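You operate a simulated robot arm through the tools that you are given. There is no shell and no other tool.

Carry out the task below with a simulated robot arm. There is one attempt and no reset: what you move stays moved.

Task
Run 0.2 litres of water from the hose into the drum.
Fine: yellow lever shut again, nozzle back in its sleeve on the board.

The check looks at the end state, three seconds after you hand in, the way a careful person would. Anything else that was tipped, shoved, dropped, spilled or broken makes it a failure.

Robot
A 7-joint arm with a fingered hand, fixed in place. Base frame: the origin is on the floor under the middle of its stand, x ahead of it, y to its left, z up. Units: m, degrees, N and s.
It reaches about 1.333 m from its shoulder. Its first joint turns from -69.0 to 172.0 degrees. Payload 5 kg.
The TCP is the grasp point between the finger pads, 0.032 m short of the fingertips. In the tool frame z runs along the fingers and y along their closing line. The gripper opens to 0.16 m; its body begins 0.089 m behind the TCP. The gripper is a hand of 3 fingers: y runs from the thumb to the fingers, the wrist lies at [0, 0, -0.252] in the tool frame.
Orientation is told as [roll, pitch, yaw] about the base's x, y, z axes, in that order, counted from this pose: with the fingers straight down and closing along the base's y, the tool's x points along the base's -x, its y along +y and its z along -z.

Tools
- The arm moves only by the tool servo_tool. Its argument "targets" is a list of rows, each a list of 2 entries, a list of its own where there are three numbers: the shift along the tool's x, y, z in m, then the turn, a rotation vector about the tool's x, y, z in degrees. In form: [[[tx, ty, tz], [rx, ry, rz]], ...]. A call has 1 to 20 rows; each row shifts and turns the commanded pose from where the row before left it, along the tool's axes as they then stand. Each row takes 0.2 s and may step no farther than 0.05 m and 8.6 degrees from the row before; otherwise, the whole call is refused. Where a pose cannot be reached the arm comes as near as it can. A force on the tool above 40 N (or 10 N above the force at the start of the call, whichever is more), or a blocked arm, ends the call early, and 0.2 s more pass. In this call time passes only in rows, and 0.2 s behind the last. The reply holds the time, the measured pose of the TCP, the force on the tool along the base axes, the opening and the grip force, in the units named above and with some noise, with the torque about the TCP (base axes, N m) and any sound that the robot's microphone picked up.
- Cameras (640 x 400 px; columns grow to the right, rows downward): "scene" is fixed at [0.05, 0.504, 1.5666]; the picture's right is [-0.80, -0.61, 0.00], its down [-0.17, 0.22, -0.96] and it looks along [0.58, -0.76, -0.28] (base axes); focal length 338 px, centre (320, 200). "wrist" rides on the gripper at [0.065, -0.004, -0.116] in the tool frame; the picture's right is [0.06, 1.00, 0.00], its down [-0.87, 0.05, -0.49] and it looks along [-0.49, 0.03, 0.87] (tool axes); focal length 261 px, centre (320, 200). There is no depth. A picture from a camera that has moved, and an enlarged one, comes with that camera's place and axes in the base frame and with its lens. The place of the scene camera against the robot may be out by one fixed shift of up to 0.025 m in any direction.
- capture(camera): a new picture of that camera. No time passes.
- lift_body(by): slides the trunk up (or, below 0, down) by that many m; the arm rides with it, the base frame stays. It gives what a move gives, with no picture.
- move_fingers(finger1, finger2, thumb_bend): sets how far each is bent, from 0 (flat) to 100 (curled in); at 30 the hand is open as for a grip, at 70 the pads meet at the TCP. One left out holds its place. A second passes; each finger stops where it meets its share of the squeeze, and holds until it gets a number again. It is the only way to open and close the hand. It gives what a move gives, with no picture; readings hold the bend of each and the force on the fingers (four entries, about 0 where the hand has none), thumb and palm.
- enlarge(camera, box): a new picture of the part [left, top, right, bottom] of that camera's present view, enlarged. No time passes.
- finish_job(): hands the job in; it is judged then, once.

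Places have to be worked out from the pictures, the camera data and where the tool is seen. Open the gripper and draw the arm clear of the work before you hand the job in, unless the task says otherwise.

The tools are called after "Request:" by a JSON object that holds its "api" and its "payload". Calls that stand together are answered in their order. servo_tool: Moves the arm, as the interface text tells. Its arguments: {"type":"object","properties":{"targets":{"type":"array","items":{"type":"array"}}},"required":["targets"]} The other tools are called the same way: lift_body (by) moves the trunk up or down; move_fingers (finger1, finger2, thumb_bend) moves the fingers one by one; capture (camera) takes a picture; enlarge (camera, box) takes an enlarged picture of a part of a camera's view; finish_job () hands the job in.

At the start:

```text
time_s: 0.0
eef_pos: [0.4623, -0.6287, 1.4172]
tool_rot: [0.0, -0.1, 0.0]
force: [-0.6, 0.0, -0.3]
ft_torque: [0.0, -0.01, 0.02]
finger_gap: 0.16
grasp_force: 0.1
shape: jaw
bend: [30.0, 30.0, 30.0]
finger forces: [0.0, 0.0, 0.1, 0.0, 0.0, 0.0]
trunk travel left (down, up): [-0.875, 0.065]
```

scene: 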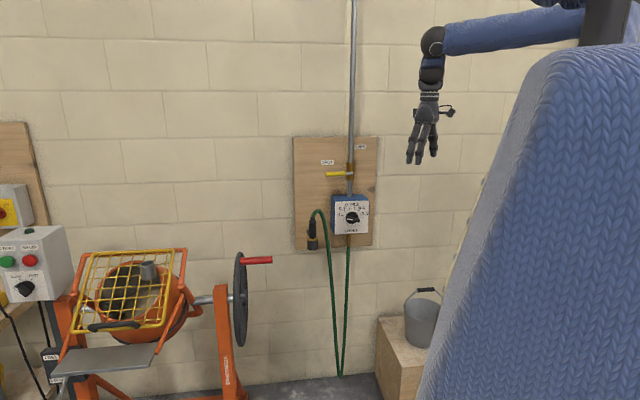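
wrist: 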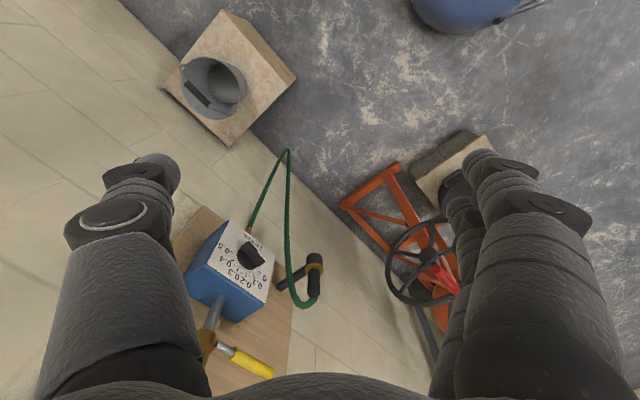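

I'll start by looking closely at the board with the lever, the dosing dial and the nozzle, and at the drum.

Request:
{"api": "enlarge", "payload": {"camera": "scene", "box": [280, 120, 400, 260]}}

Request:
{"api": "enlarge", "payload": {"camera": "scene", "box": [40, 220, 280, 400]}}

Request:
{"api": "enlarge", "payload": {"camera": "wrist", "box": [160, 190, 360, 390]}}

Request:
{"api": "enlarge", "payload": {"camera": "scene", "box": [0, 170, 120, 400]}}

```text
2.86 times, centred on (340, 190) of scene
camera zoom: at [0.05, 0.504, 1.5666], right [-0.8, -0.61, 0.0], down [-0.17, 0.22, -0.96], along [0.58, -0.76, -0.28], focal length 965 px, centre (263, 229)
```

zoom: 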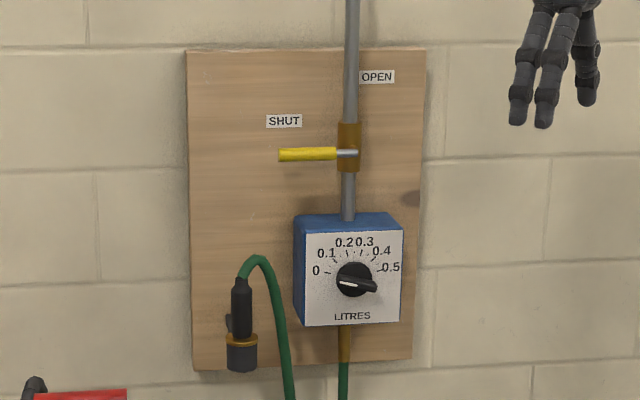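

```text
2.22 times, centred on (160, 310) of scene
camera zoom: at [0.05, 0.504, 1.5666], right [-0.8, -0.61, 0.0], down [-0.17, 0.22, -0.96], along [0.58, -0.76, -0.28], focal length 750 px, centre (676, -44)
```

zoom: 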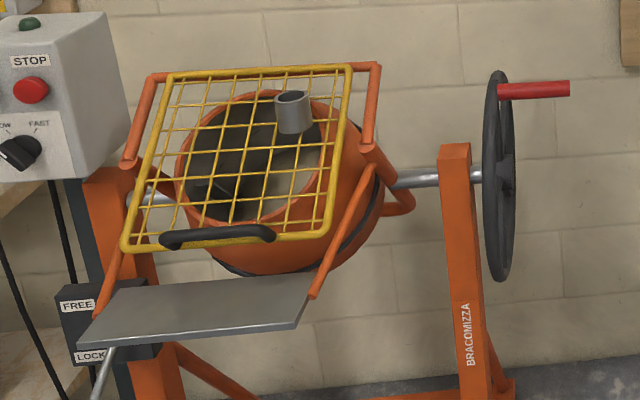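

```text
2.00 times, centred on (260, 290) of wrist
camera zoom: at [0.3975, -0.632, 1.5342], right [-0.06, 1.0, 0.0], down [0.87, 0.05, 0.49], along [0.49, 0.03, -0.87], focal length 521 px, centre (440, 20)
```

zoom: 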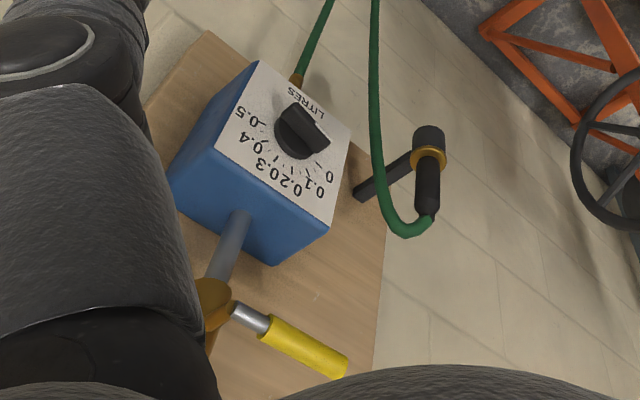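

```text
1.74 times, centred on (60, 285) of scene
camera zoom: at [0.05, 0.504, 1.5666], right [-0.8, -0.61, 0.0], down [-0.17, 0.22, -0.96], along [0.58, -0.76, -0.28], focal length 587 px, centre (772, 52)
```

zoom: 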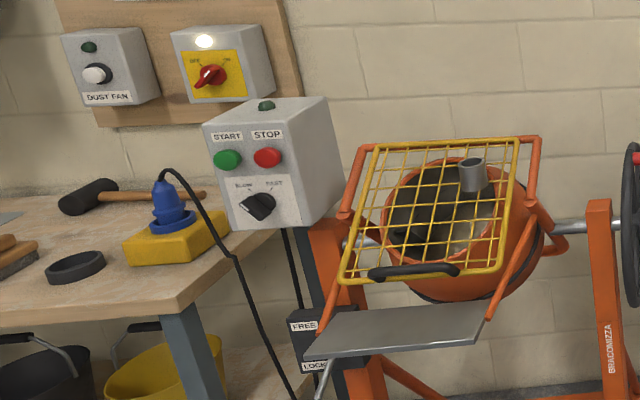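

The board carries a yellow lever (SHUT when horizontal, OPEN when up), a litre dial and the nozzle in its sleeve. The drum guard holds a grey pipe that could take the nozzle. The wall seems to run at 45° to the base, so I turn the hand towards it for a better look at the dial and fittings.

Request:
{"api": "servo_tool", "payload": {"targets": [[[0, 0, 0], [0, 0, 7.5]], [[0, 0, 0], [0, 0, 7.5]], [[0, 0, 0], [0, 0, 7.5]], [[0, 0, 0], [0, 0, 7.5]], [[0, 0, 0], [0, 0, 7.5]], [[0, 0, 0], [0, 0, 7.5]], [[0, 0, 0], [0, -8.5, 0]], [[0, 0, 0], [0, -8.5, 0]], [[0, 0, 0], [0, -8.5, 0]], [[0, 0, 0], [0, -8.5, 0]], [[0, 0, 0], [0, -8.5, 0]], [[0, 0, 0], [0, -8.5, 0]], [[0, 0, 0], [0, -8.5, 0]]]}}

Request:
{"api": "capture", "payload": {"camera": "wrist"}}

Request:
{"api": "capture", "payload": {"camera": "scene"}}

```text
time_s: 2.8
eef_pos: [0.4706, -0.6357, 1.4164]
tool_rot: [-0.5, -43.8, -44.6]
force: [-1.3, 0.2, 0.4]
ft_torque: [-0.02, 0.01, -0.04]
finger_gap: 0.1602
grasp_force: 0.0
shape: jaw
bend: [30.0, 30.0, 30.0]
finger forces: [0.0, 0.0, 0.1, 0.0, 0.0, 0.1]
out of reach, approached as far as the arm can: row 12, 13
trunk travel left (down, up): [-0.875, 0.065]
```

```text
taken
camera wrist: at [0.3782, -0.5474, 1.4538], right [0.67, 0.74, -0.05], down [0.25, -0.16, 0.96], along [0.7, -0.65, -0.29], focal length 261 px, centre (320, 200)
```

wrist: 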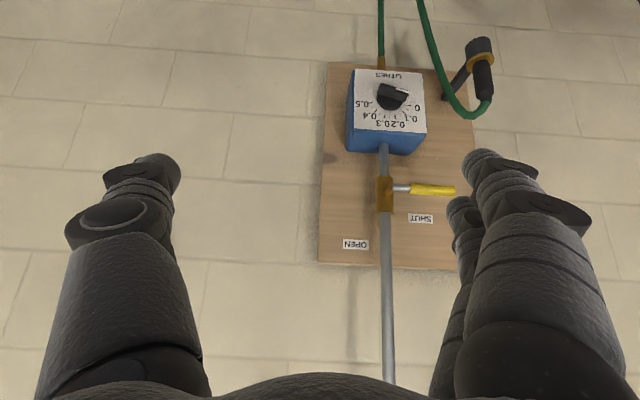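

```text
taken
```

scene: 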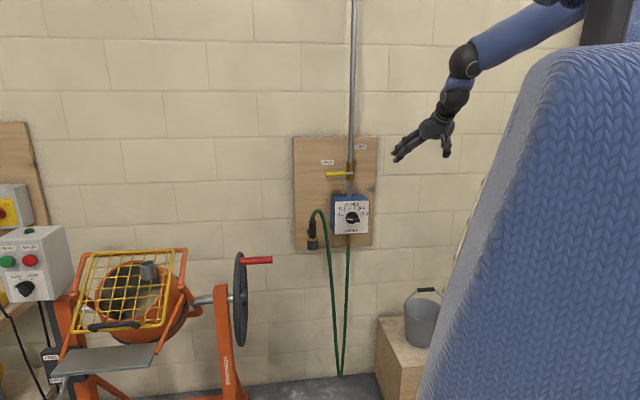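

The wrist hit a limit at about 44° of pitch here. The dial is in view though (upside down), so I enlarge it.

Request:
{"api": "enlarge", "payload": {"camera": "wrist", "box": [330, 20, 510, 150]}}

Request:
{"api": "enlarge", "payload": {"camera": "wrist", "box": [360, 60, 440, 135]}}

Request:
{"api": "enlarge", "payload": {"camera": "scene", "box": [325, 185, 380, 240]}}

```text
3.08 times, centred on (420, 85) of wrist
camera zoom: at [0.3782, -0.5474, 1.4538], right [0.67, 0.74, -0.05], down [0.25, -0.16, 0.96], along [0.7, -0.65, -0.29], focal length 802 px, centre (12, 554)
```

zoom: 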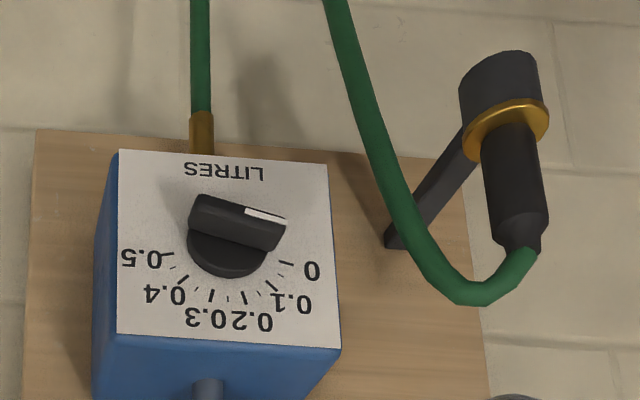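

```text
5.33 times, centred on (400, 98) of wrist
camera zoom: at [0.3782, -0.5474, 1.4538], right [0.67, 0.74, -0.05], down [0.25, -0.16, 0.96], along [0.7, -0.65, -0.29], focal length 1390 px, centre (-107, 747)
```

zoom: 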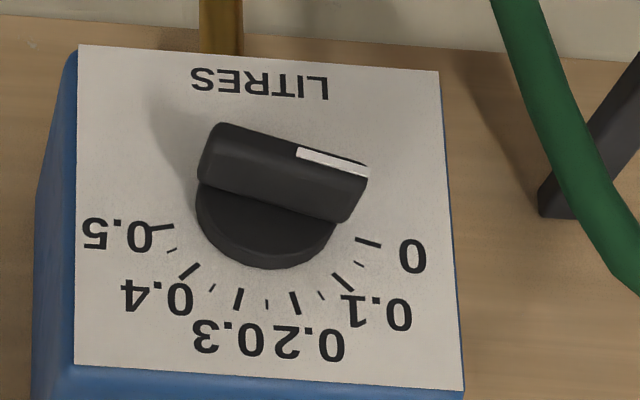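

```text
7.27 times, centred on (352, 212) of scene
camera zoom: at [0.05, 0.504, 1.5666], right [-0.8, -0.61, 0.0], down [-0.17, 0.22, -0.96], along [0.58, -0.76, -0.28], focal length 2456 px, centre (84, 109)
```

zoom: 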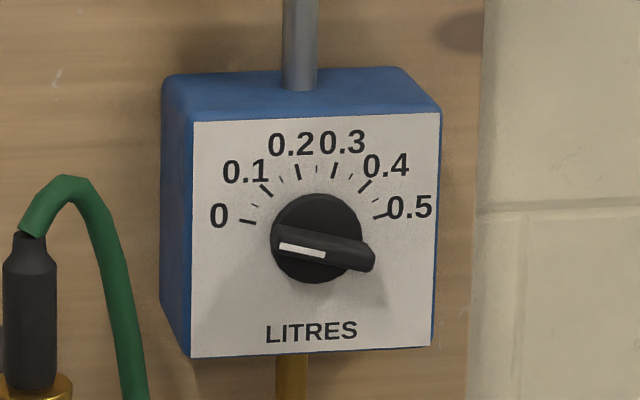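

The pointer sits at 0. The scale runs about ±75° from vertical with 30° per 0.1 litre, so 0.2 needs about 60° clockwise. The shoulder is high above the work, so I lower the trunk to let the wrist point at the wall.

Request:
{"api": "lift_body", "payload": {"by": -0.5}}

Request:
{"api": "capture", "payload": {"camera": "wrist"}}

Request:
{"api": "capture", "payload": {"camera": "scene"}}

```text
refused: -0.5 is not a number from -0.4 to 0.4
```

```text
taken
camera wrist: at [0.3782, -0.5474, 1.4538], right [0.67, 0.74, -0.05], down [0.25, -0.16, 0.96], along [0.7, -0.65, -0.29], focal length 261 px, centre (320, 200)
```

wrist: 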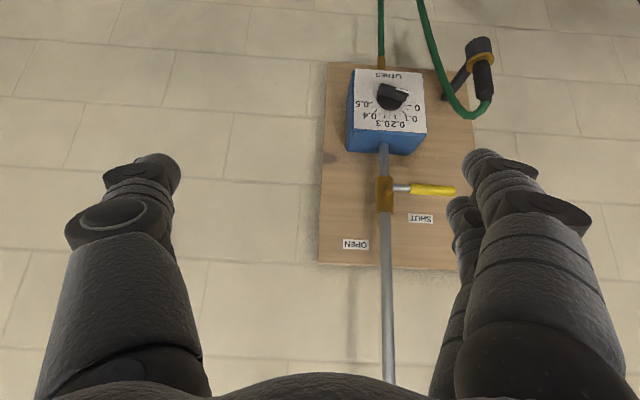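

```text
taken
```

scene: 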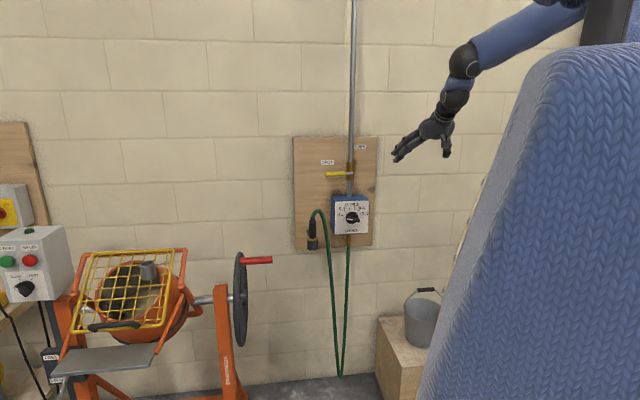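

The trunk moves at most 0.4 m per call, so I lower it by 0.4.

Request:
{"api": "lift_body", "payload": {"by": -0.4}}

Request:
{"api": "capture", "payload": {"camera": "wrist"}}

Request:
{"api": "capture", "payload": {"camera": "scene"}}

```text
time_s: 6.6
eef_pos: [0.4705, -0.6375, 1.0143]
tool_rot: [-0.4, -43.5, -44.6]
force: [-1.2, -0.3, 0.3]
ft_torque: [0.01, 0.0, -0.06]
finger_gap: 0.16
grasp_force: 0.1
shape: jaw
bend: [30.0, 30.0, 30.0]
finger forces: [0.0, 0.1, 0.1, 0.1, 0.0, 0.1]
trunk travel left (down, up): [-0.475, 0.465]
```

```text
taken
camera wrist: at [0.3787, -0.5507, 1.0524], right [0.67, 0.74, -0.05], down [0.25, -0.16, 0.96], along [0.7, -0.65, -0.29], focal length 261 px, centre (320, 200)
```

wrist: 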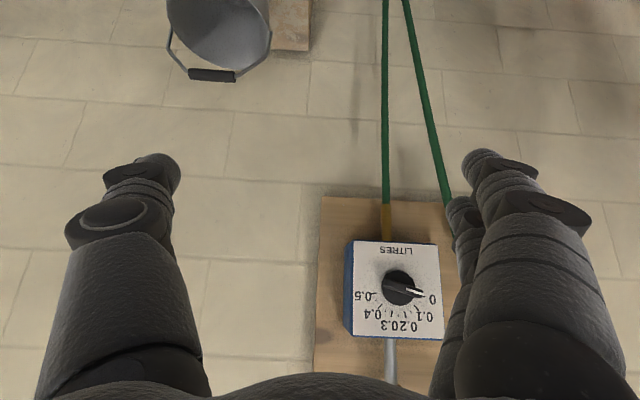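

```text
taken
```

scene: 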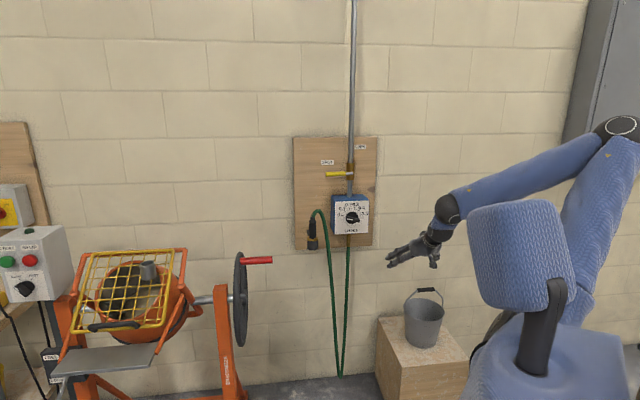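

The dial at 0 is clear. I raise the hand relative to the trunk and then pitch it further, to find out how far the wrist will go.

Request:
{"api": "servo_tool", "payload": {"targets": [[[-0.021, 0, -0.0216], [0, 0, 0]], [[-0.021, 0, -0.0216], [0, 0, 0]], [[-0.021, 0, -0.0216], [0, 0, 0]], [[-0.021, 0, -0.0216], [0, 0, 0]], [[-0.021, 0, -0.0216], [0, 0, 0]], [[-0.021, 0, -0.0216], [0, 0, 0]], [[0, 0, 0], [0, -8, 0]], [[0, 0, 0], [0, -8, 0]], [[0, 0, 0], [0, -8, 0]]]}}

Request:
{"api": "capture", "payload": {"camera": "scene"}}

```text
time_s: 8.6
eef_pos: [0.4799, -0.6417, 1.2032]
tool_rot: [-1.3, -67.1, -43.7]
force: [0.2, 1.6, 1.0]
ft_torque: [0.0, 0.08, -0.11]
finger_gap: 0.16
grasp_force: 0.1
shape: jaw
bend: [30.0, 30.0, 30.0]
finger forces: [0.0, 0.0, 0.0, 0.0, 0.0, 0.0]
out of reach, approached as far as the arm can: row 9
trunk travel left (down, up): [-0.475, 0.465]
```

```text
taken
```

scene: 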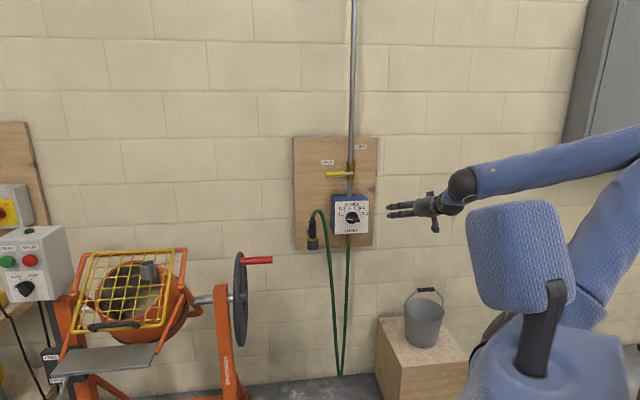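

The pitch limit follows the forearm, so a lower trunk lets the hand point flat at the wall. I look at the board from here.

Request:
{"api": "capture", "payload": {"camera": "wrist"}}

Request:
{"api": "lift_body", "payload": {"by": -0.3}}

Request:
{"api": "capture", "payload": {"camera": "wrist"}}

```text
taken
camera wrist: at [0.3847, -0.5507, 1.1875], right [0.69, 0.72, -0.07], down [-0.04, 0.13, 0.99], along [0.73, -0.68, 0.12], focal length 261 px, centre (320, 200)
```

wrist: 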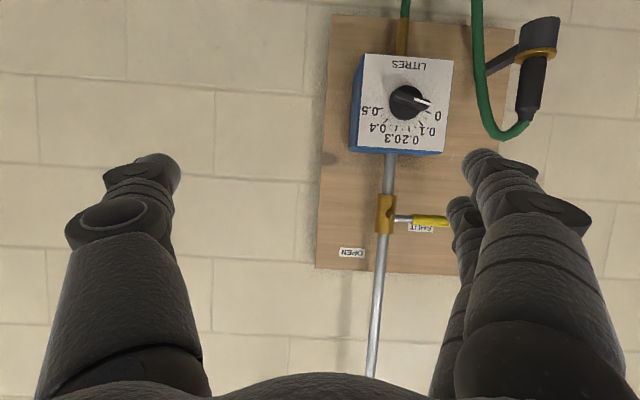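

```text
time_s: 11.6
eef_pos: [0.479, -0.6461, 0.9003]
tool_rot: [-1.0, -66.9, -44.0]
force: [0.9, 0.9, -0.2]
ft_torque: [0.01, 0.03, 0.01]
finger_gap: 0.1601
grasp_force: 0.0
shape: jaw
bend: [30.0, 30.0, 30.0]
finger forces: [0.1, 0.1, 0.0, 0.0, 0.0, 0.0]
trunk travel left (down, up): [-0.175, 0.765]
```

```text
taken
camera wrist: at [0.384, -0.5551, 0.8852], right [0.69, 0.72, -0.06], down [-0.04, 0.12, 0.99], along [0.73, -0.68, 0.11], focal length 261 px, centre (320, 200)
```

wrist: 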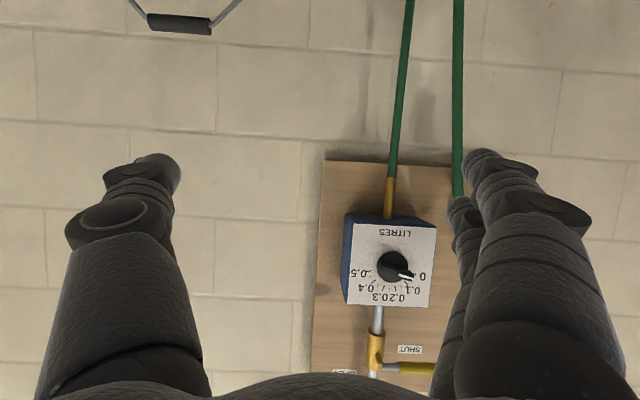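

Triangulating from these views, the knob is at about (0.843, -0.777, 1.06). The lever grip is near z 1.27, 0.12 m off the board. The nozzle ring is at about (0.932, -0.612, 0.984). Next I raise the trunk and move over towards the drum to see the guard's pipe.

Request:
{"api": "lift_body", "payload": {"by": 0.4}}

Request:
{"api": "servo_tool", "payload": {"targets": [[[0, 0.04, 0], [0, 8, 0]], [[0, 0.04, 0], [0, 8, 0]], [[0, 0.04, 0], [0, 8, 0]], [[0, 0.04, 0], [0, 8, 0]], [[0, 0.04, 0], [0, 8, 0]], [[0, 0.04, 0], [0, 8, 0]], [[0, 0.04, 0], [0, 8, 0]], [[0, 0.04, 0], [0, 8, 0]], [[0, 0.04, 0], [0, 3, 0]], [[0, 0, 0], [0, 0, -8]], [[0, 0, 0], [0, 0, -8]], [[0, 0, 0], [0, 0, -8]], [[0, 0, 0], [0, 0, -8]], [[0, 0, 0], [0, 0, -8]], [[0, 0, 0], [0, 0, -4]]]}}

Request:
{"api": "capture", "payload": {"camera": "wrist"}}

Request:
{"api": "capture", "payload": {"camera": "scene"}}

```text
time_s: 15.5
eef_pos: [0.4794, -0.6464, 1.2996]
tool_rot: [-0.9, -67.0, -44.0]
force: [0.1, 0.0, 0.4]
ft_torque: [0.02, -0.02, 0.0]
finger_gap: 0.1598
grasp_force: 0.0
shape: jaw
bend: [30.0, 30.0, 30.0]
finger forces: [0.0, 0.0, 0.0, 0.0, 0.1, 0.1]
trunk travel left (down, up): [-0.575, 0.365]
```

```text
time_s: 18.7
eef_pos: [0.7269, -0.3932, 1.289]
tool_rot: [-0.1, 0.1, -0.8]
force: [-0.6, 0.5, -0.1]
ft_torque: [-0.02, 0.0, 0.0]
finger_gap: 0.1598
grasp_force: 0.1
shape: jaw
bend: [30.0, 30.0, 30.0]
finger forces: [0.0, 0.1, 0.0, 0.0, 0.1, 0.0]
out of reach, approached as far as the arm can: row 9
trunk travel left (down, up): [-0.575, 0.365]
```

```text
taken
camera wrist: at [0.6632, -0.3953, 1.4036], right [-0.05, 1.0, 0.0], down [0.87, 0.04, 0.49], along [0.49, 0.02, -0.87], focal length 261 px, centre (320, 200)
```

wrist: 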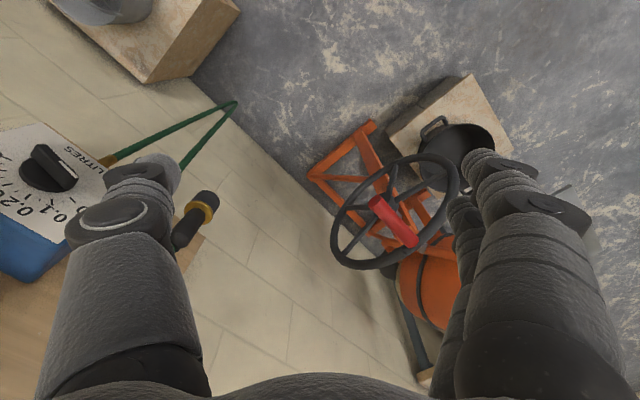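

```text
taken
```

scene: 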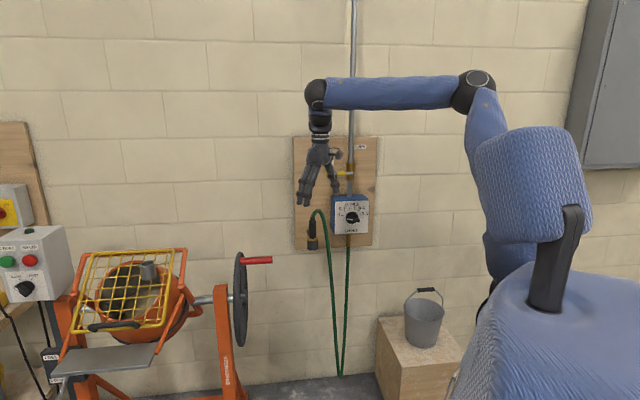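

Now I slide along +y and up a little so the drum guard comes between the fingers' view.

Request:
{"api": "servo_tool", "payload": {"targets": [[[0, 0.05, -0.015], [0, 0, 0]], [[0, 0.05, -0.015], [0, 0, 0]], [[0, 0.05, -0.015], [0, 0, 0]], [[0, 0.05, -0.015], [0, 0, 0]], [[0, 0.05, -0.015], [0, 0, 0]], [[0, 0.05, -0.015], [0, 0, 0]], [[0, 0.05, -0.015], [0, 0, 0]]]}}

Request:
{"api": "capture", "payload": {"camera": "wrist"}}

Request:
{"api": "capture", "payload": {"camera": "scene"}}

```text
refused: row 1 steps farther than a row can; nothing moved
```

```text
taken
camera wrist: at [0.6632, -0.3953, 1.4036], right [-0.05, 1.0, 0.0], down [0.87, 0.04, 0.49], along [0.49, 0.02, -0.87], focal length 261 px, centre (320, 200)
```

wrist: 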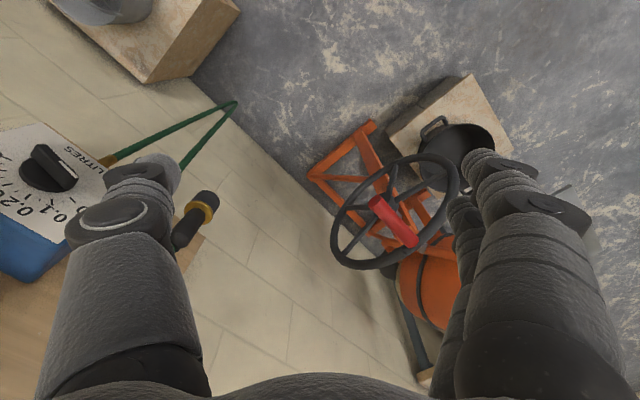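

```text
taken
```

scene: 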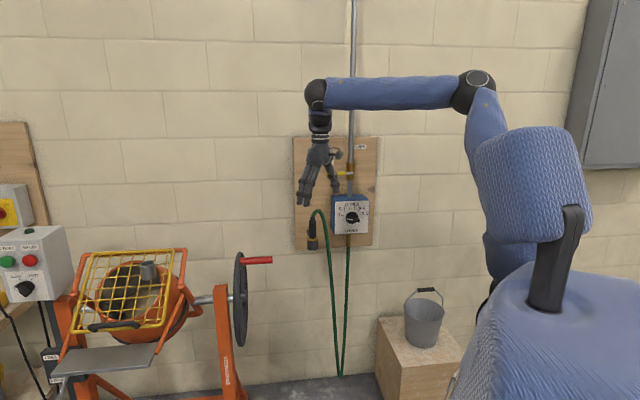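

The combined step was slightly over the limit, so I repeat it with smaller steps.

Request:
{"api": "servo_tool", "payload": {"targets": [[[0, 0.046, -0.014], [0, 0, 0]], [[0, 0.046, -0.014], [0, 0, 0]], [[0, 0.046, -0.014], [0, 0, 0]], [[0, 0.046, -0.014], [0, 0, 0]], [[0, 0.046, -0.014], [0, 0, 0]], [[0, 0.046, -0.014], [0, 0, 0]], [[0, 0.046, -0.014], [0, 0, 0]], [[0, 0.046, -0.014], [0, 0, 0]]]}}

Request:
{"api": "capture", "payload": {"camera": "wrist"}}

Request:
{"api": "capture", "payload": {"camera": "scene"}}

```text
time_s: 20.5
eef_pos: [0.6045, -0.1381, 1.2597]
tool_rot: [0.8, -0.2, -1.0]
force: [0.2, 0.2, 0.5]
ft_torque: [0.0, 0.01, -0.04]
finger_gap: 0.1599
grasp_force: 0.0
shape: jaw
bend: [30.0, 30.0, 30.0]
finger forces: [0.0, 0.0, 0.0, 0.0, 0.1, 0.0]
out of reach, approached as far as the arm can: row 1, 2, 3, 4, 5, 6, 7, 8
trunk travel left (down, up): [-0.575, 0.365]
```

```text
taken
camera wrist: at [0.5391, -0.1431, 1.3741], right [-0.05, 1.0, 0.01], down [0.87, 0.03, 0.5], along [0.49, 0.04, -0.87], focal length 261 px, centre (320, 200)
```

wrist: 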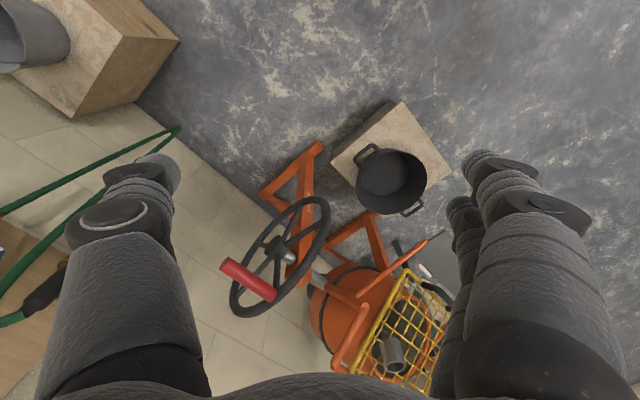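

```text
taken
```

scene: 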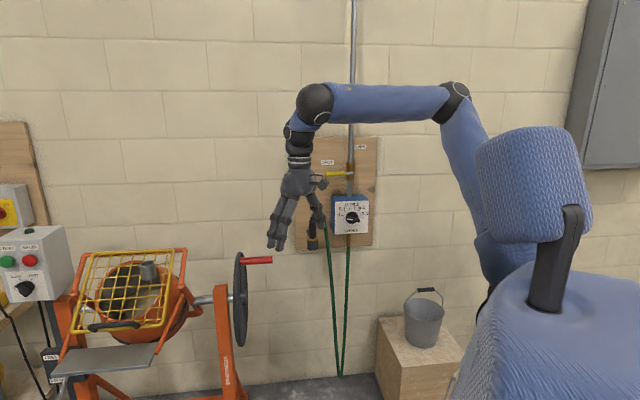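

The wrist flexion limits a straight-down pose at this trunk height, but the guard and its grey pipe are now visible. I enlarge that part.

Request:
{"api": "enlarge", "payload": {"camera": "wrist", "box": [320, 230, 470, 400]}}

Request:
{"api": "enlarge", "payload": {"camera": "scene", "box": [65, 235, 195, 345]}}

```text
2.35 times, centred on (395, 315) of wrist
camera zoom: at [0.5391, -0.1431, 1.3741], right [-0.05, 1.0, 0.01], down [0.87, 0.03, 0.5], along [0.49, 0.04, -0.87], focal length 613 px, centre (144, -71)
```

zoom: 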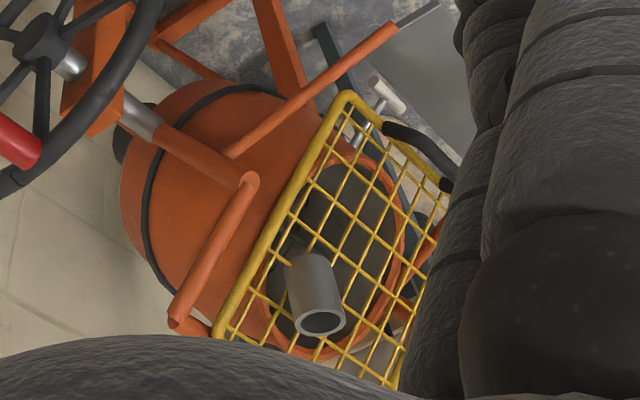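

```text
3.64 times, centred on (130, 290) of scene
camera zoom: at [0.05, 0.504, 1.5666], right [-0.8, -0.61, 0.0], down [-0.17, 0.22, -0.96], along [0.58, -0.76, -0.28], focal length 1228 px, centre (1011, -127)
```

zoom: 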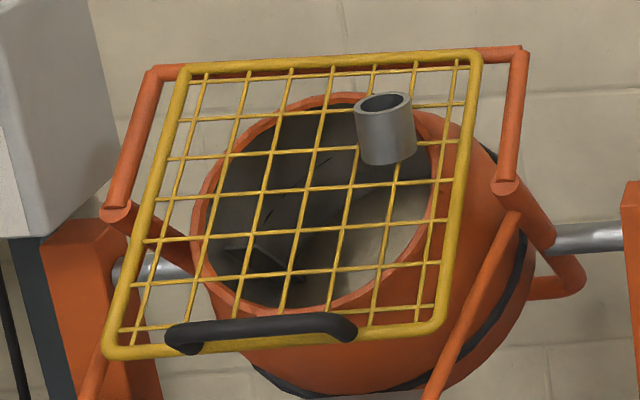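

The guard's pipe is vertical with its top at about (1.116, 0.050, 1.07) and an inner bore of about 4 cm, so it should hold the nozzle. I'll set the dial first. I go back in front of the board and face the wall, ready to lower the trunk.

Request:
{"api": "servo_tool", "payload": {"targets": [[[0.01, -0.046, 0], [0, 0, 0]], [[0.01, -0.046, 0], [0, 0, 0]], [[0.01, -0.046, 0], [0, 0, 0]], [[0.01, -0.046, 0], [0, 0, 0]], [[0.01, -0.046, 0], [0, 0, 0]], [[0.01, -0.046, 0], [0, 0, 0]], [[0.01, -0.046, 0], [0, 0, 0]], [[0.01, -0.046, 0], [0, 0, 0]], [[0.01, -0.046, 0], [0, 0, 0]], [[0.01, -0.046, 0], [0, 0, 0]], [[0, 0, 0], [0, 0, 7.5]], [[0, 0, 0], [0, 0, 7.5]], [[0, 0, 0], [0, 0, 7.5]], [[0, 0, 0], [0, 0, 7.5]], [[0, 0, 0], [0, 0, 7.5]], [[0, 0, 0], [0, 0, 7]], [[0, 0, 0], [0, -8, 0]], [[0, 0, 0], [0, -8, 0]], [[0, 0, 0], [0, -8, 0]], [[0, 0, 0], [0, -8, 0]]]}}

```text
time_s: 24.7
eef_pos: [0.4963, -0.5967, 1.2623]
tool_rot: [-0.4, -32.0, -45.2]
force: [-0.1, 0.1, 0.1]
ft_torque: [0.0, 0.01, 0.0]
finger_gap: 0.1603
grasp_force: 0.1
shape: jaw
bend: [30.0, 30.0, 30.0]
finger forces: [0.1, 0.1, 0.0, 0.1, 0.1, 0.1]
trunk travel left (down, up): [-0.575, 0.365]
```

Now I lower the trunk by 0.4, then raise the hand and pitch it level.

Request:
{"api": "lift_body", "payload": {"by": -0.4}}

Request:
{"api": "servo_tool", "payload": {"targets": [[[-0.0212, 0, -0.0339], [0, 0, 0]], [[-0.0212, 0, -0.0339], [0, 0, 0]], [[-0.0212, 0, -0.0339], [0, 0, 0]], [[-0.0212, 0, -0.0339], [0, 0, 0]], [[-0.0212, 0, -0.0339], [0, 0, 0]], [[0, 0, 0], [0, -8, 0]], [[0, 0, 0], [0, -8, 0]], [[0, 0, 0], [0, -8, 0]], [[0, 0, 0], [0, -8, 0]], [[0, 0, 0], [0, -8, 0]], [[0, 0, 0], [0, -8, 0]], [[0, 0, 0], [0, -8, 0]]]}}

Request:
{"api": "capture", "payload": {"camera": "wrist"}}

Request:
{"api": "capture", "payload": {"camera": "scene"}}

```text
time_s: 28.5
eef_pos: [0.4961, -0.5976, 0.8608]
tool_rot: [-0.4, -32.0, -45.2]
force: [0.6, -0.5, -0.5]
ft_torque: [-0.02, -0.05, 0.03]
finger_gap: 0.1602
grasp_force: 0.0
shape: jaw
bend: [30.0, 30.0, 30.0]
finger forces: [0.0, 0.1, 0.1, 0.0, 0.1, 0.0]
trunk travel left (down, up): [-0.175, 0.765]
```

```text
time_s: 31.1
eef_pos: [0.498, -0.5971, 1.0628]
tool_rot: [-10.8, -88.0, -34.6]
force: [0.4, -1.2, -0.2]
ft_torque: [-0.02, -0.01, 0.02]
finger_gap: 0.1601
grasp_force: 0.0
shape: jaw
bend: [30.0, 30.0, 30.0]
finger forces: [0.0, 0.0, 0.0, 0.1, 0.0, 0.0]
trunk travel left (down, up): [-0.175, 0.765]
```

```text
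taken
camera wrist: at [0.4123, -0.5151, 0.9998], right [0.71, 0.7, -0.07], down [-0.28, 0.37, 0.88], along [0.65, -0.61, 0.46], focal length 261 px, centre (320, 200)
```

wrist: 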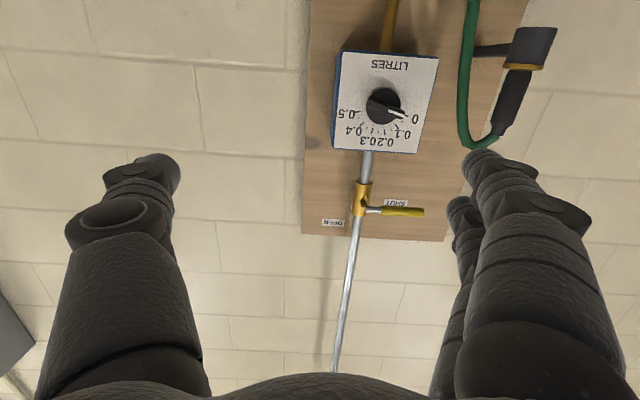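

```text
taken
```

scene: 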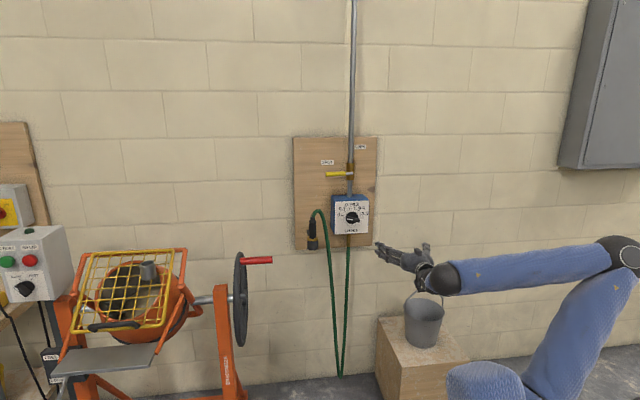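

The hand is now level, facing the wall. I enlarge the dial and nozzle to get exact positions from this viewpoint.

Request:
{"api": "enlarge", "payload": {"camera": "wrist", "box": [320, 30, 460, 240]}}

Request:
{"api": "enlarge", "payload": {"camera": "wrist", "box": [430, 0, 570, 160]}}

```text
1.90 times, centred on (390, 135) of wrist
camera zoom: at [0.4123, -0.5151, 0.9998], right [0.71, 0.7, -0.07], down [-0.28, 0.37, 0.88], along [0.65, -0.61, 0.46], focal length 496 px, centre (187, 324)
```

zoom: 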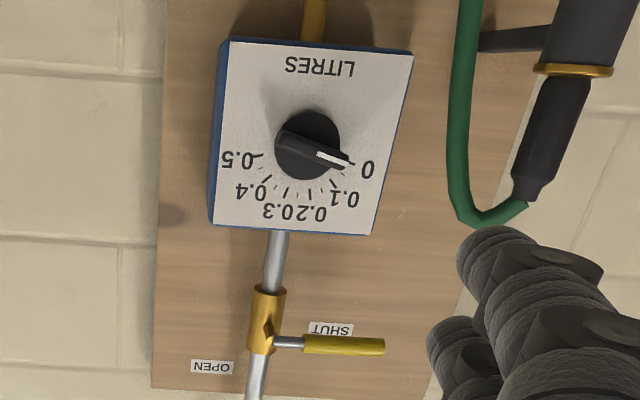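

```text
2.50 times, centred on (500, 80) of wrist
camera zoom: at [0.4123, -0.5151, 0.9998], right [0.71, 0.7, -0.07], down [-0.28, 0.37, 0.88], along [0.65, -0.61, 0.46], focal length 652 px, centre (-130, 500)
```

zoom: 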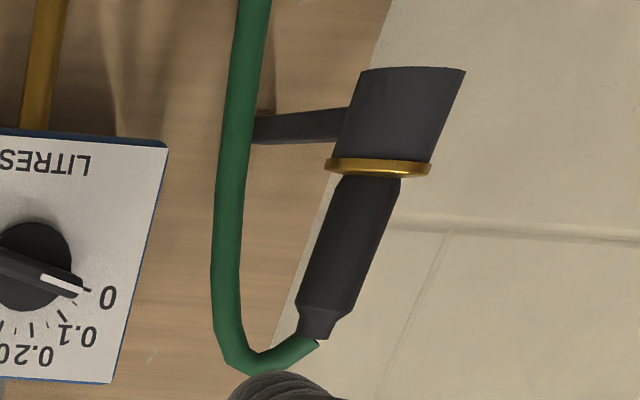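

The knob sits at s≈0.044, z≈1.060, with its face about 1.155 m out along the wall normal and its wing about 2 cm thick. I move in front of it and roll the hand by -75° so the fingers straddle the wing.

Request:
{"api": "servo_tool", "payload": {"targets": [[[0, 0.023, 0.036], [0, 0, 0]], [[0, 0.023, 0.036], [0, 0, 0]], [[0, 0.023, 0.036], [0, 0, 0]], [[0, 0.023, 0.036], [0, 0, 0]], [[0, 0.022, 0.036], [0, 0, 0]], [[0, 0, 0], [0, 0, -8.4]], [[0, 0, 0], [0, 0, -8.4]], [[0, 0, 0], [0, 0, -8.4]], [[0, 0, 0], [0, 0, -8.4]], [[0, 0, 0], [0, 0, -8.4]], [[0, 0, 0], [0, 0, -8.4]], [[0, 0, 0], [0, 0, -8.4]], [[0, 0, 0], [0, 0, -8.4]], [[0, 0, 0], [0, 0, -8.4]]]}}

Request:
{"api": "capture", "payload": {"camera": "wrist"}}

Request:
{"api": "capture", "payload": {"camera": "scene"}}

```text
time_s: 34.1
eef_pos: [0.7044, -0.6439, 1.055]
tool_rot: [-88.0, -14.0, 44.1]
force: [0.6, 0.0, 0.6]
ft_torque: [0.0, 0.03, 0.0]
finger_gap: 0.1601
grasp_force: 0.0
shape: jaw
bend: [30.0, 30.0, 30.0]
finger forces: [0.1, 0.0, 0.0, 0.0, 0.1, 0.0]
trunk travel left (down, up): [-0.175, 0.765]
```

```text
taken
camera wrist: at [0.5788, -0.606, 1.0463], right [0.1, 0.15, -0.98], down [0.27, 0.95, 0.17], along [0.96, -0.28, 0.06], focal length 261 px, centre (320, 200)
```

wrist: 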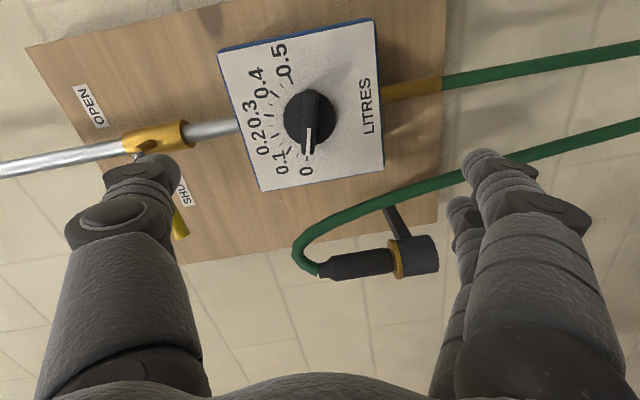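

```text
taken
```

scene: 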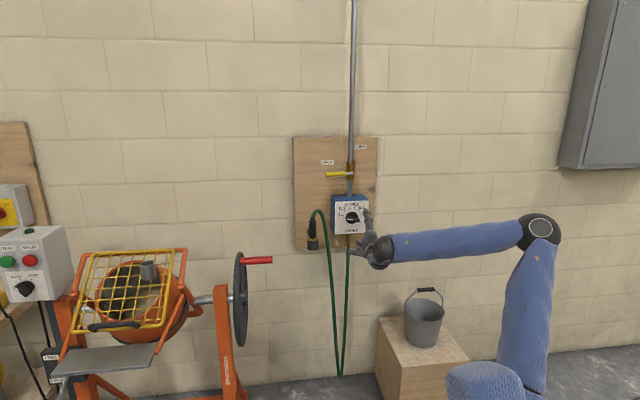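

The roll aligned well with the wing. I half close the hand to 55 so the fingertips stay near the wing as I approach.

Request:
{"api": "move_fingers", "payload": {"finger1": 55, "finger2": 55, "thumb_bend": 55}}

Request:
{"api": "servo_tool", "payload": {"targets": [[[0, -0.005, 0.03], [1.8, 0, 0]], [[0, -0.004, 0.03], [0, 0, 0]]]}}

Request:
{"api": "capture", "payload": {"camera": "wrist"}}

Request:
{"api": "enlarge", "payload": {"camera": "scene", "box": [300, 170, 440, 280]}}

```text
time_s: 35.1
eef_pos: [0.7052, -0.6453, 1.0544]
tool_rot: [-87.9, -14.1, 44.1]
force: [-0.1, -0.6, -1.1]
ft_torque: [-0.01, -0.01, 0.01]
finger_gap: 0.068
grasp_force: 0.0
shape: fingers
bend: [55.0, 55.0, 55.0]
finger forces: [0.0, 0.0, 0.0, 0.0, 0.1, 0.0]
trunk travel left (down, up): [-0.175, 0.765]
```

```text
time_s: 35.7
eef_pos: [0.7453, -0.6894, 1.063]
tool_rot: [-89.7, -14.0, 44.1]
force: [-0.2, 0.4, -0.7]
ft_torque: [-0.01, -0.02, -0.01]
finger_gap: 0.0678
grasp_force: 0.0
shape: fingers
bend: [55.0, 55.0, 55.0]
finger forces: [0.0, 0.0, 0.0, 0.1, 0.1, 0.0]
trunk travel left (down, up): [-0.175, 0.765]
```

```text
taken
camera wrist: at [0.62, -0.6512, 1.05], right [0.13, 0.13, -0.98], down [0.27, 0.95, 0.16], along [0.95, -0.29, 0.08], focal length 261 px, centre (320, 200)
```

wrist: 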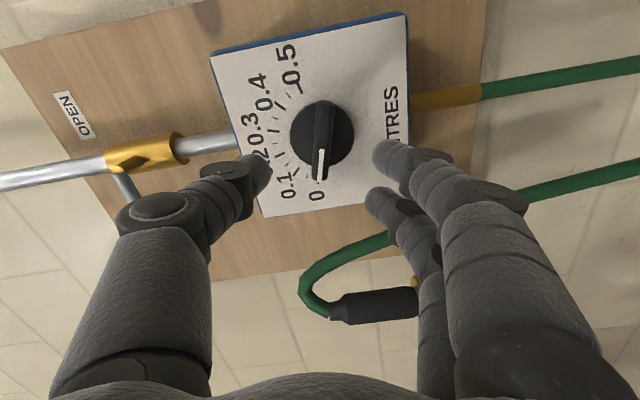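

```text
3.64 times, centred on (370, 225) of scene
camera zoom: at [0.05, 0.504, 1.5666], right [-0.8, -0.61, 0.0], down [-0.17, 0.22, -0.96], along [0.58, -0.76, -0.28], focal length 1228 px, centre (138, 109)
```

zoom: 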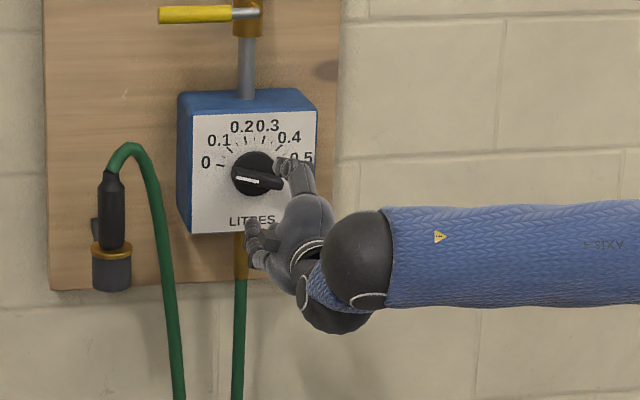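

The hand axis passes through the knob (knob at about column 322, row 139, as predicted for the axis). I advance 7 cm and check.

Request:
{"api": "servo_tool", "payload": {"targets": [[[-0.002, 0.002, 0.025], [0, 0, 0]], [[0, 0, 0.025], [0, 0, 0]], [[0, 0, 0.02], [0, 0, 0]]]}}

Request:
{"api": "capture", "payload": {"camera": "wrist"}}

Request:
{"api": "enlarge", "payload": {"camera": "scene", "box": [310, 175, 410, 260]}}

```text
time_s: 36.5
eef_pos: [0.7962, -0.7378, 1.0602]
tool_rot: [-89.7, -14.0, 44.1]
force: [-0.6, 0.3, 0.5]
ft_torque: [0.0, 0.0, 0.0]
finger_gap: 0.0677
grasp_force: 0.1
shape: fingers
bend: [55.0, 55.0, 55.0]
finger forces: [0.0, 0.0, 0.0, 0.0, 0.0, 0.0]
trunk travel left (down, up): [-0.175, 0.765]
```

```text
taken
camera wrist: at [0.6698, -0.6992, 1.0482], right [0.13, 0.13, -0.98], down [0.27, 0.95, 0.16], along [0.95, -0.29, 0.09], focal length 261 px, centre (320, 200)
```

wrist: 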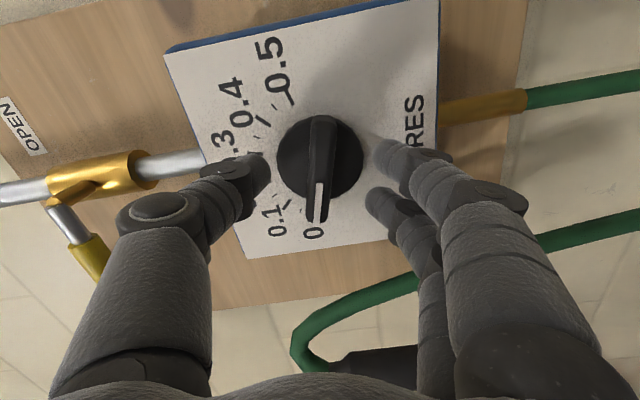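

```text
4.71 times, centred on (360, 218) of scene
camera zoom: at [0.05, 0.504, 1.5666], right [-0.8, -0.61, 0.0], down [-0.17, 0.22, -0.96], along [0.58, -0.76, -0.28], focal length 1589 px, centre (132, 118)
```

zoom: 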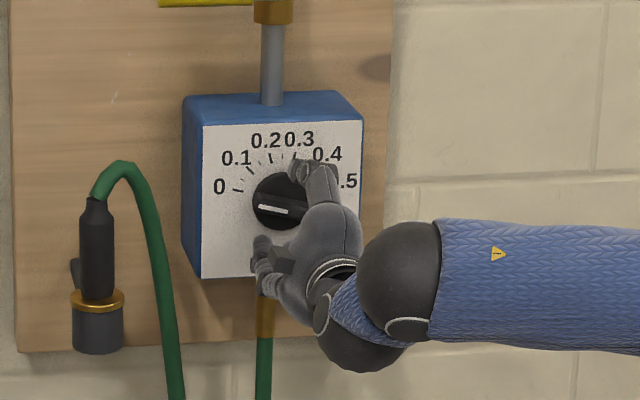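

The fingertips are level with the wing's front. I advance 2 cm more, keeping clear of the face, then close gently.

Request:
{"api": "servo_tool", "payload": {"targets": [[[0, 0, 0.01], [0, 0, 0]], [[0, 0, 0.01], [0, 0, 0]]]}}

Request:
{"api": "move_fingers", "payload": {"finger1": 64, "finger2": 64, "thumb_bend": 64}}

Request:
{"api": "capture", "payload": {"camera": "wrist"}}

```text
time_s: 37.1
eef_pos: [0.8089, -0.7519, 1.0593]
tool_rot: [-89.7, -13.9, 44.2]
force: [-2.5, 1.1, 0.0]
ft_torque: [0.01, 0.01, 0.02]
finger_gap: 0.0672
grasp_force: 0.6
shape: fingers
bend: [55.0, 55.0, 55.0]
finger forces: [0.1, 0.8, 0.2, 0.0, 1.4, 0.0]
trunk travel left (down, up): [-0.175, 0.765]
```

```text
time_s: 38.1
eef_pos: [0.8095, -0.7515, 1.0598]
tool_rot: [-89.7, -14.1, 44.1]
force: [-0.2, 0.0, 1.4]
ft_torque: [-0.12, -0.09, -0.03]
finger_gap: 0.0562
grasp_force: 9.8
shape: fingers
bend: [59.0, 59.0, 60.0]
finger forces: [4.4, 4.2, 0.0, 0.0, 10.6, 0.0]
trunk travel left (down, up): [-0.175, 0.765]
```

```text
taken
camera wrist: at [0.6839, -0.713, 1.0482], right [0.13, 0.13, -0.98], down [0.27, 0.95, 0.16], along [0.95, -0.29, 0.09], focal length 261 px, centre (320, 200)
```

wrist: 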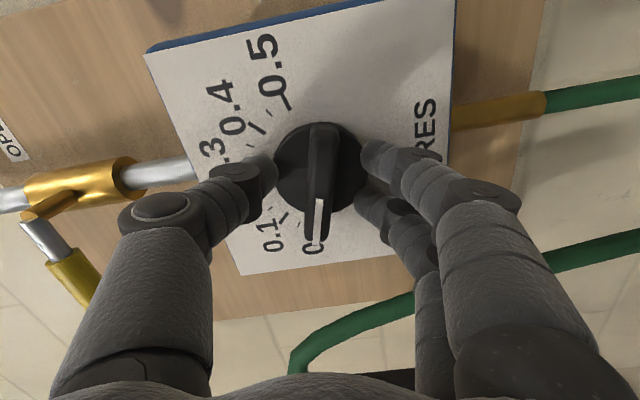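

The fingertips closed on the knob's round base (gap 0.056), not on the wing. I open, back off about 1 cm and close on the wing for a positive grip.

Request:
{"api": "move_fingers", "payload": {"finger1": 54, "finger2": 54, "thumb_bend": 54}}

Request:
{"api": "servo_tool", "payload": {"targets": [[[0, 0, -0.011], [0, 0, 0]]]}}

Request:
{"api": "move_fingers", "payload": {"finger1": 66, "finger2": 66, "thumb_bend": 66}}

Request:
{"api": "capture", "payload": {"camera": "wrist"}}

```text
time_s: 39.1
eef_pos: [0.8093, -0.7524, 1.0598]
tool_rot: [-89.7, -14.0, 44.1]
force: [-1.5, 2.2, -1.0]
ft_torque: [-0.02, 0.01, -0.02]
finger_gap: 0.0707
grasp_force: 1.1
shape: fingers
bend: [54.0, 54.0, 54.0]
finger forces: [0.0, 0.8, 0.1, 0.0, 1.6, 0.1]
trunk travel left (down, up): [-0.175, 0.765]
```

```text
time_s: 39.5
eef_pos: [0.8016, -0.7453, 1.06]
tool_rot: [-89.7, -14.1, 44.1]
force: [0.3, 0.0, -0.9]
ft_torque: [0.01, -0.02, 0.0]
finger_gap: 0.0706
grasp_force: 0.0
shape: fingers
bend: [54.0, 54.0, 54.0]
finger forces: [0.1, 0.0, 0.0, 0.0, 0.1, 0.0]
trunk travel left (down, up): [-0.175, 0.765]
```

```text
time_s: 40.5
eef_pos: [0.8022, -0.7446, 1.0598]
tool_rot: [-89.6, -14.0, 44.1]
force: [0.5, -0.3, -0.2]
ft_torque: [0.0, -0.01, 0.01]
finger_gap: 0.026
grasp_force: 0.1
shape: fingers
bend: [66.0, 66.0, 66.0]
finger forces: [0.0, 0.0, 0.0, 0.0, 0.1, 0.0]
trunk travel left (down, up): [-0.175, 0.765]
```

```text
taken
camera wrist: at [0.6763, -0.7055, 1.0479], right [0.13, 0.13, -0.98], down [0.27, 0.95, 0.16], along [0.95, -0.29, 0.09], focal length 261 px, centre (320, 200)
```

wrist: 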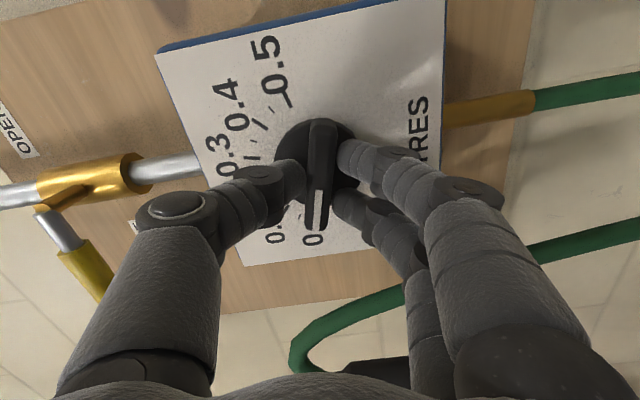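

The fingers are now on both sides of the wing (gap 0.026). I close fully onto it.

Request:
{"api": "move_fingers", "payload": {"finger1": 73, "finger2": 73, "thumb_bend": 73}}

Request:
{"api": "capture", "payload": {"camera": "wrist"}}

```text
time_s: 41.5
eef_pos: [0.8028, -0.7445, 1.0599]
tool_rot: [-89.7, -13.9, 44.1]
force: [7.3, -6.3, 1.8]
ft_torque: [-0.03, -0.06, 0.02]
finger_gap: 0.0213
grasp_force: 10.4
shape: fingers
bend: [70.0, 70.0, 69.0]
finger forces: [5.4, 5.1, 0.0, 0.0, 11.4, 0.1]
trunk travel left (down, up): [-0.175, 0.765]
```

```text
taken
camera wrist: at [0.6768, -0.7059, 1.0473], right [0.13, 0.13, -0.98], down [0.27, 0.95, 0.16], along [0.95, -0.29, 0.08], focal length 261 px, centre (320, 200)
```

wrist: 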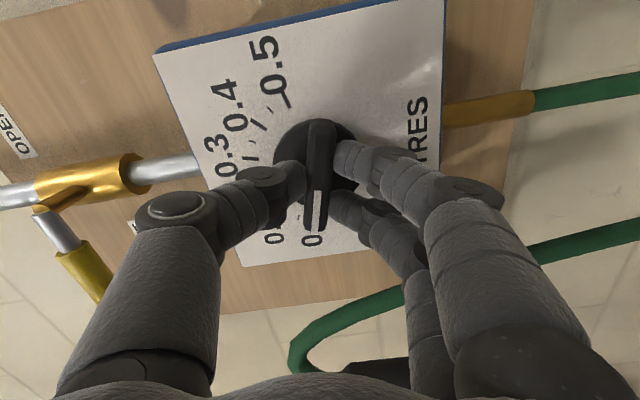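

The wing is gripped with about 11 N. I turn the knob clockwise, first 15° to check that it follows.

Request:
{"api": "servo_tool", "payload": {"targets": [[[0, 0, 0], [0, 0, 7.5]], [[0, 0, 0], [0, 0, 7.5]]]}}

Request:
{"api": "capture", "payload": {"camera": "wrist"}}

Request:
{"api": "enlarge", "payload": {"camera": "scene", "box": [315, 180, 395, 250]}}

```text
time_s: 42.1
eef_pos: [0.8031, -0.7439, 1.059]
tool_rot: [-89.8, -29.1, 44.0]
force: [5.5, -7.5, -0.3]
ft_torque: [-0.01, -0.03, -0.04]
finger_gap: 0.0207
grasp_force: 11.0
shape: fingers
bend: [70.0, 70.0, 69.0]
finger forces: [5.0, 5.6, 0.0, 0.0, 11.4, 0.0]
trunk travel left (down, up): [-0.175, 0.765]
```

```text
taken
camera wrist: at [0.6807, -0.7019, 1.0312], right [0.31, 0.3, -0.9], down [0.22, 0.9, 0.38], along [0.93, -0.32, 0.21], focal length 261 px, centre (320, 200)
```

wrist: 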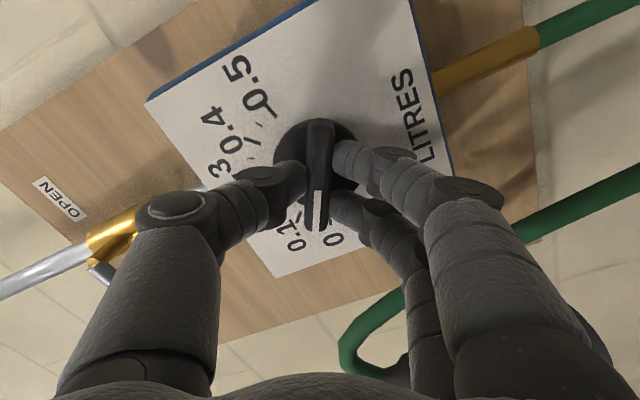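

```text
5.71 times, centred on (355, 215) of scene
camera zoom: at [0.05, 0.504, 1.5666], right [-0.8, -0.61, 0.0], down [-0.17, 0.22, -0.96], along [0.58, -0.76, -0.28], focal length 1930 px, centre (120, 114)
```

zoom: 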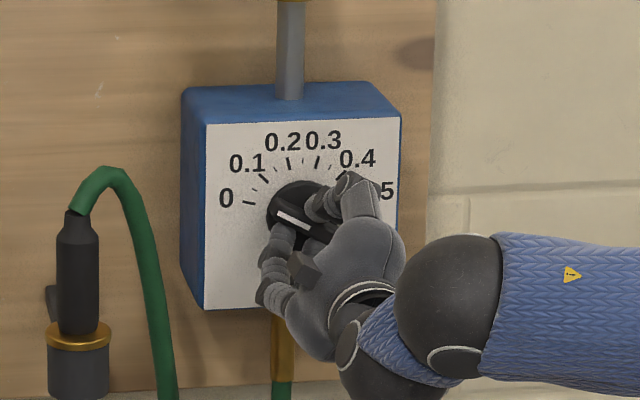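

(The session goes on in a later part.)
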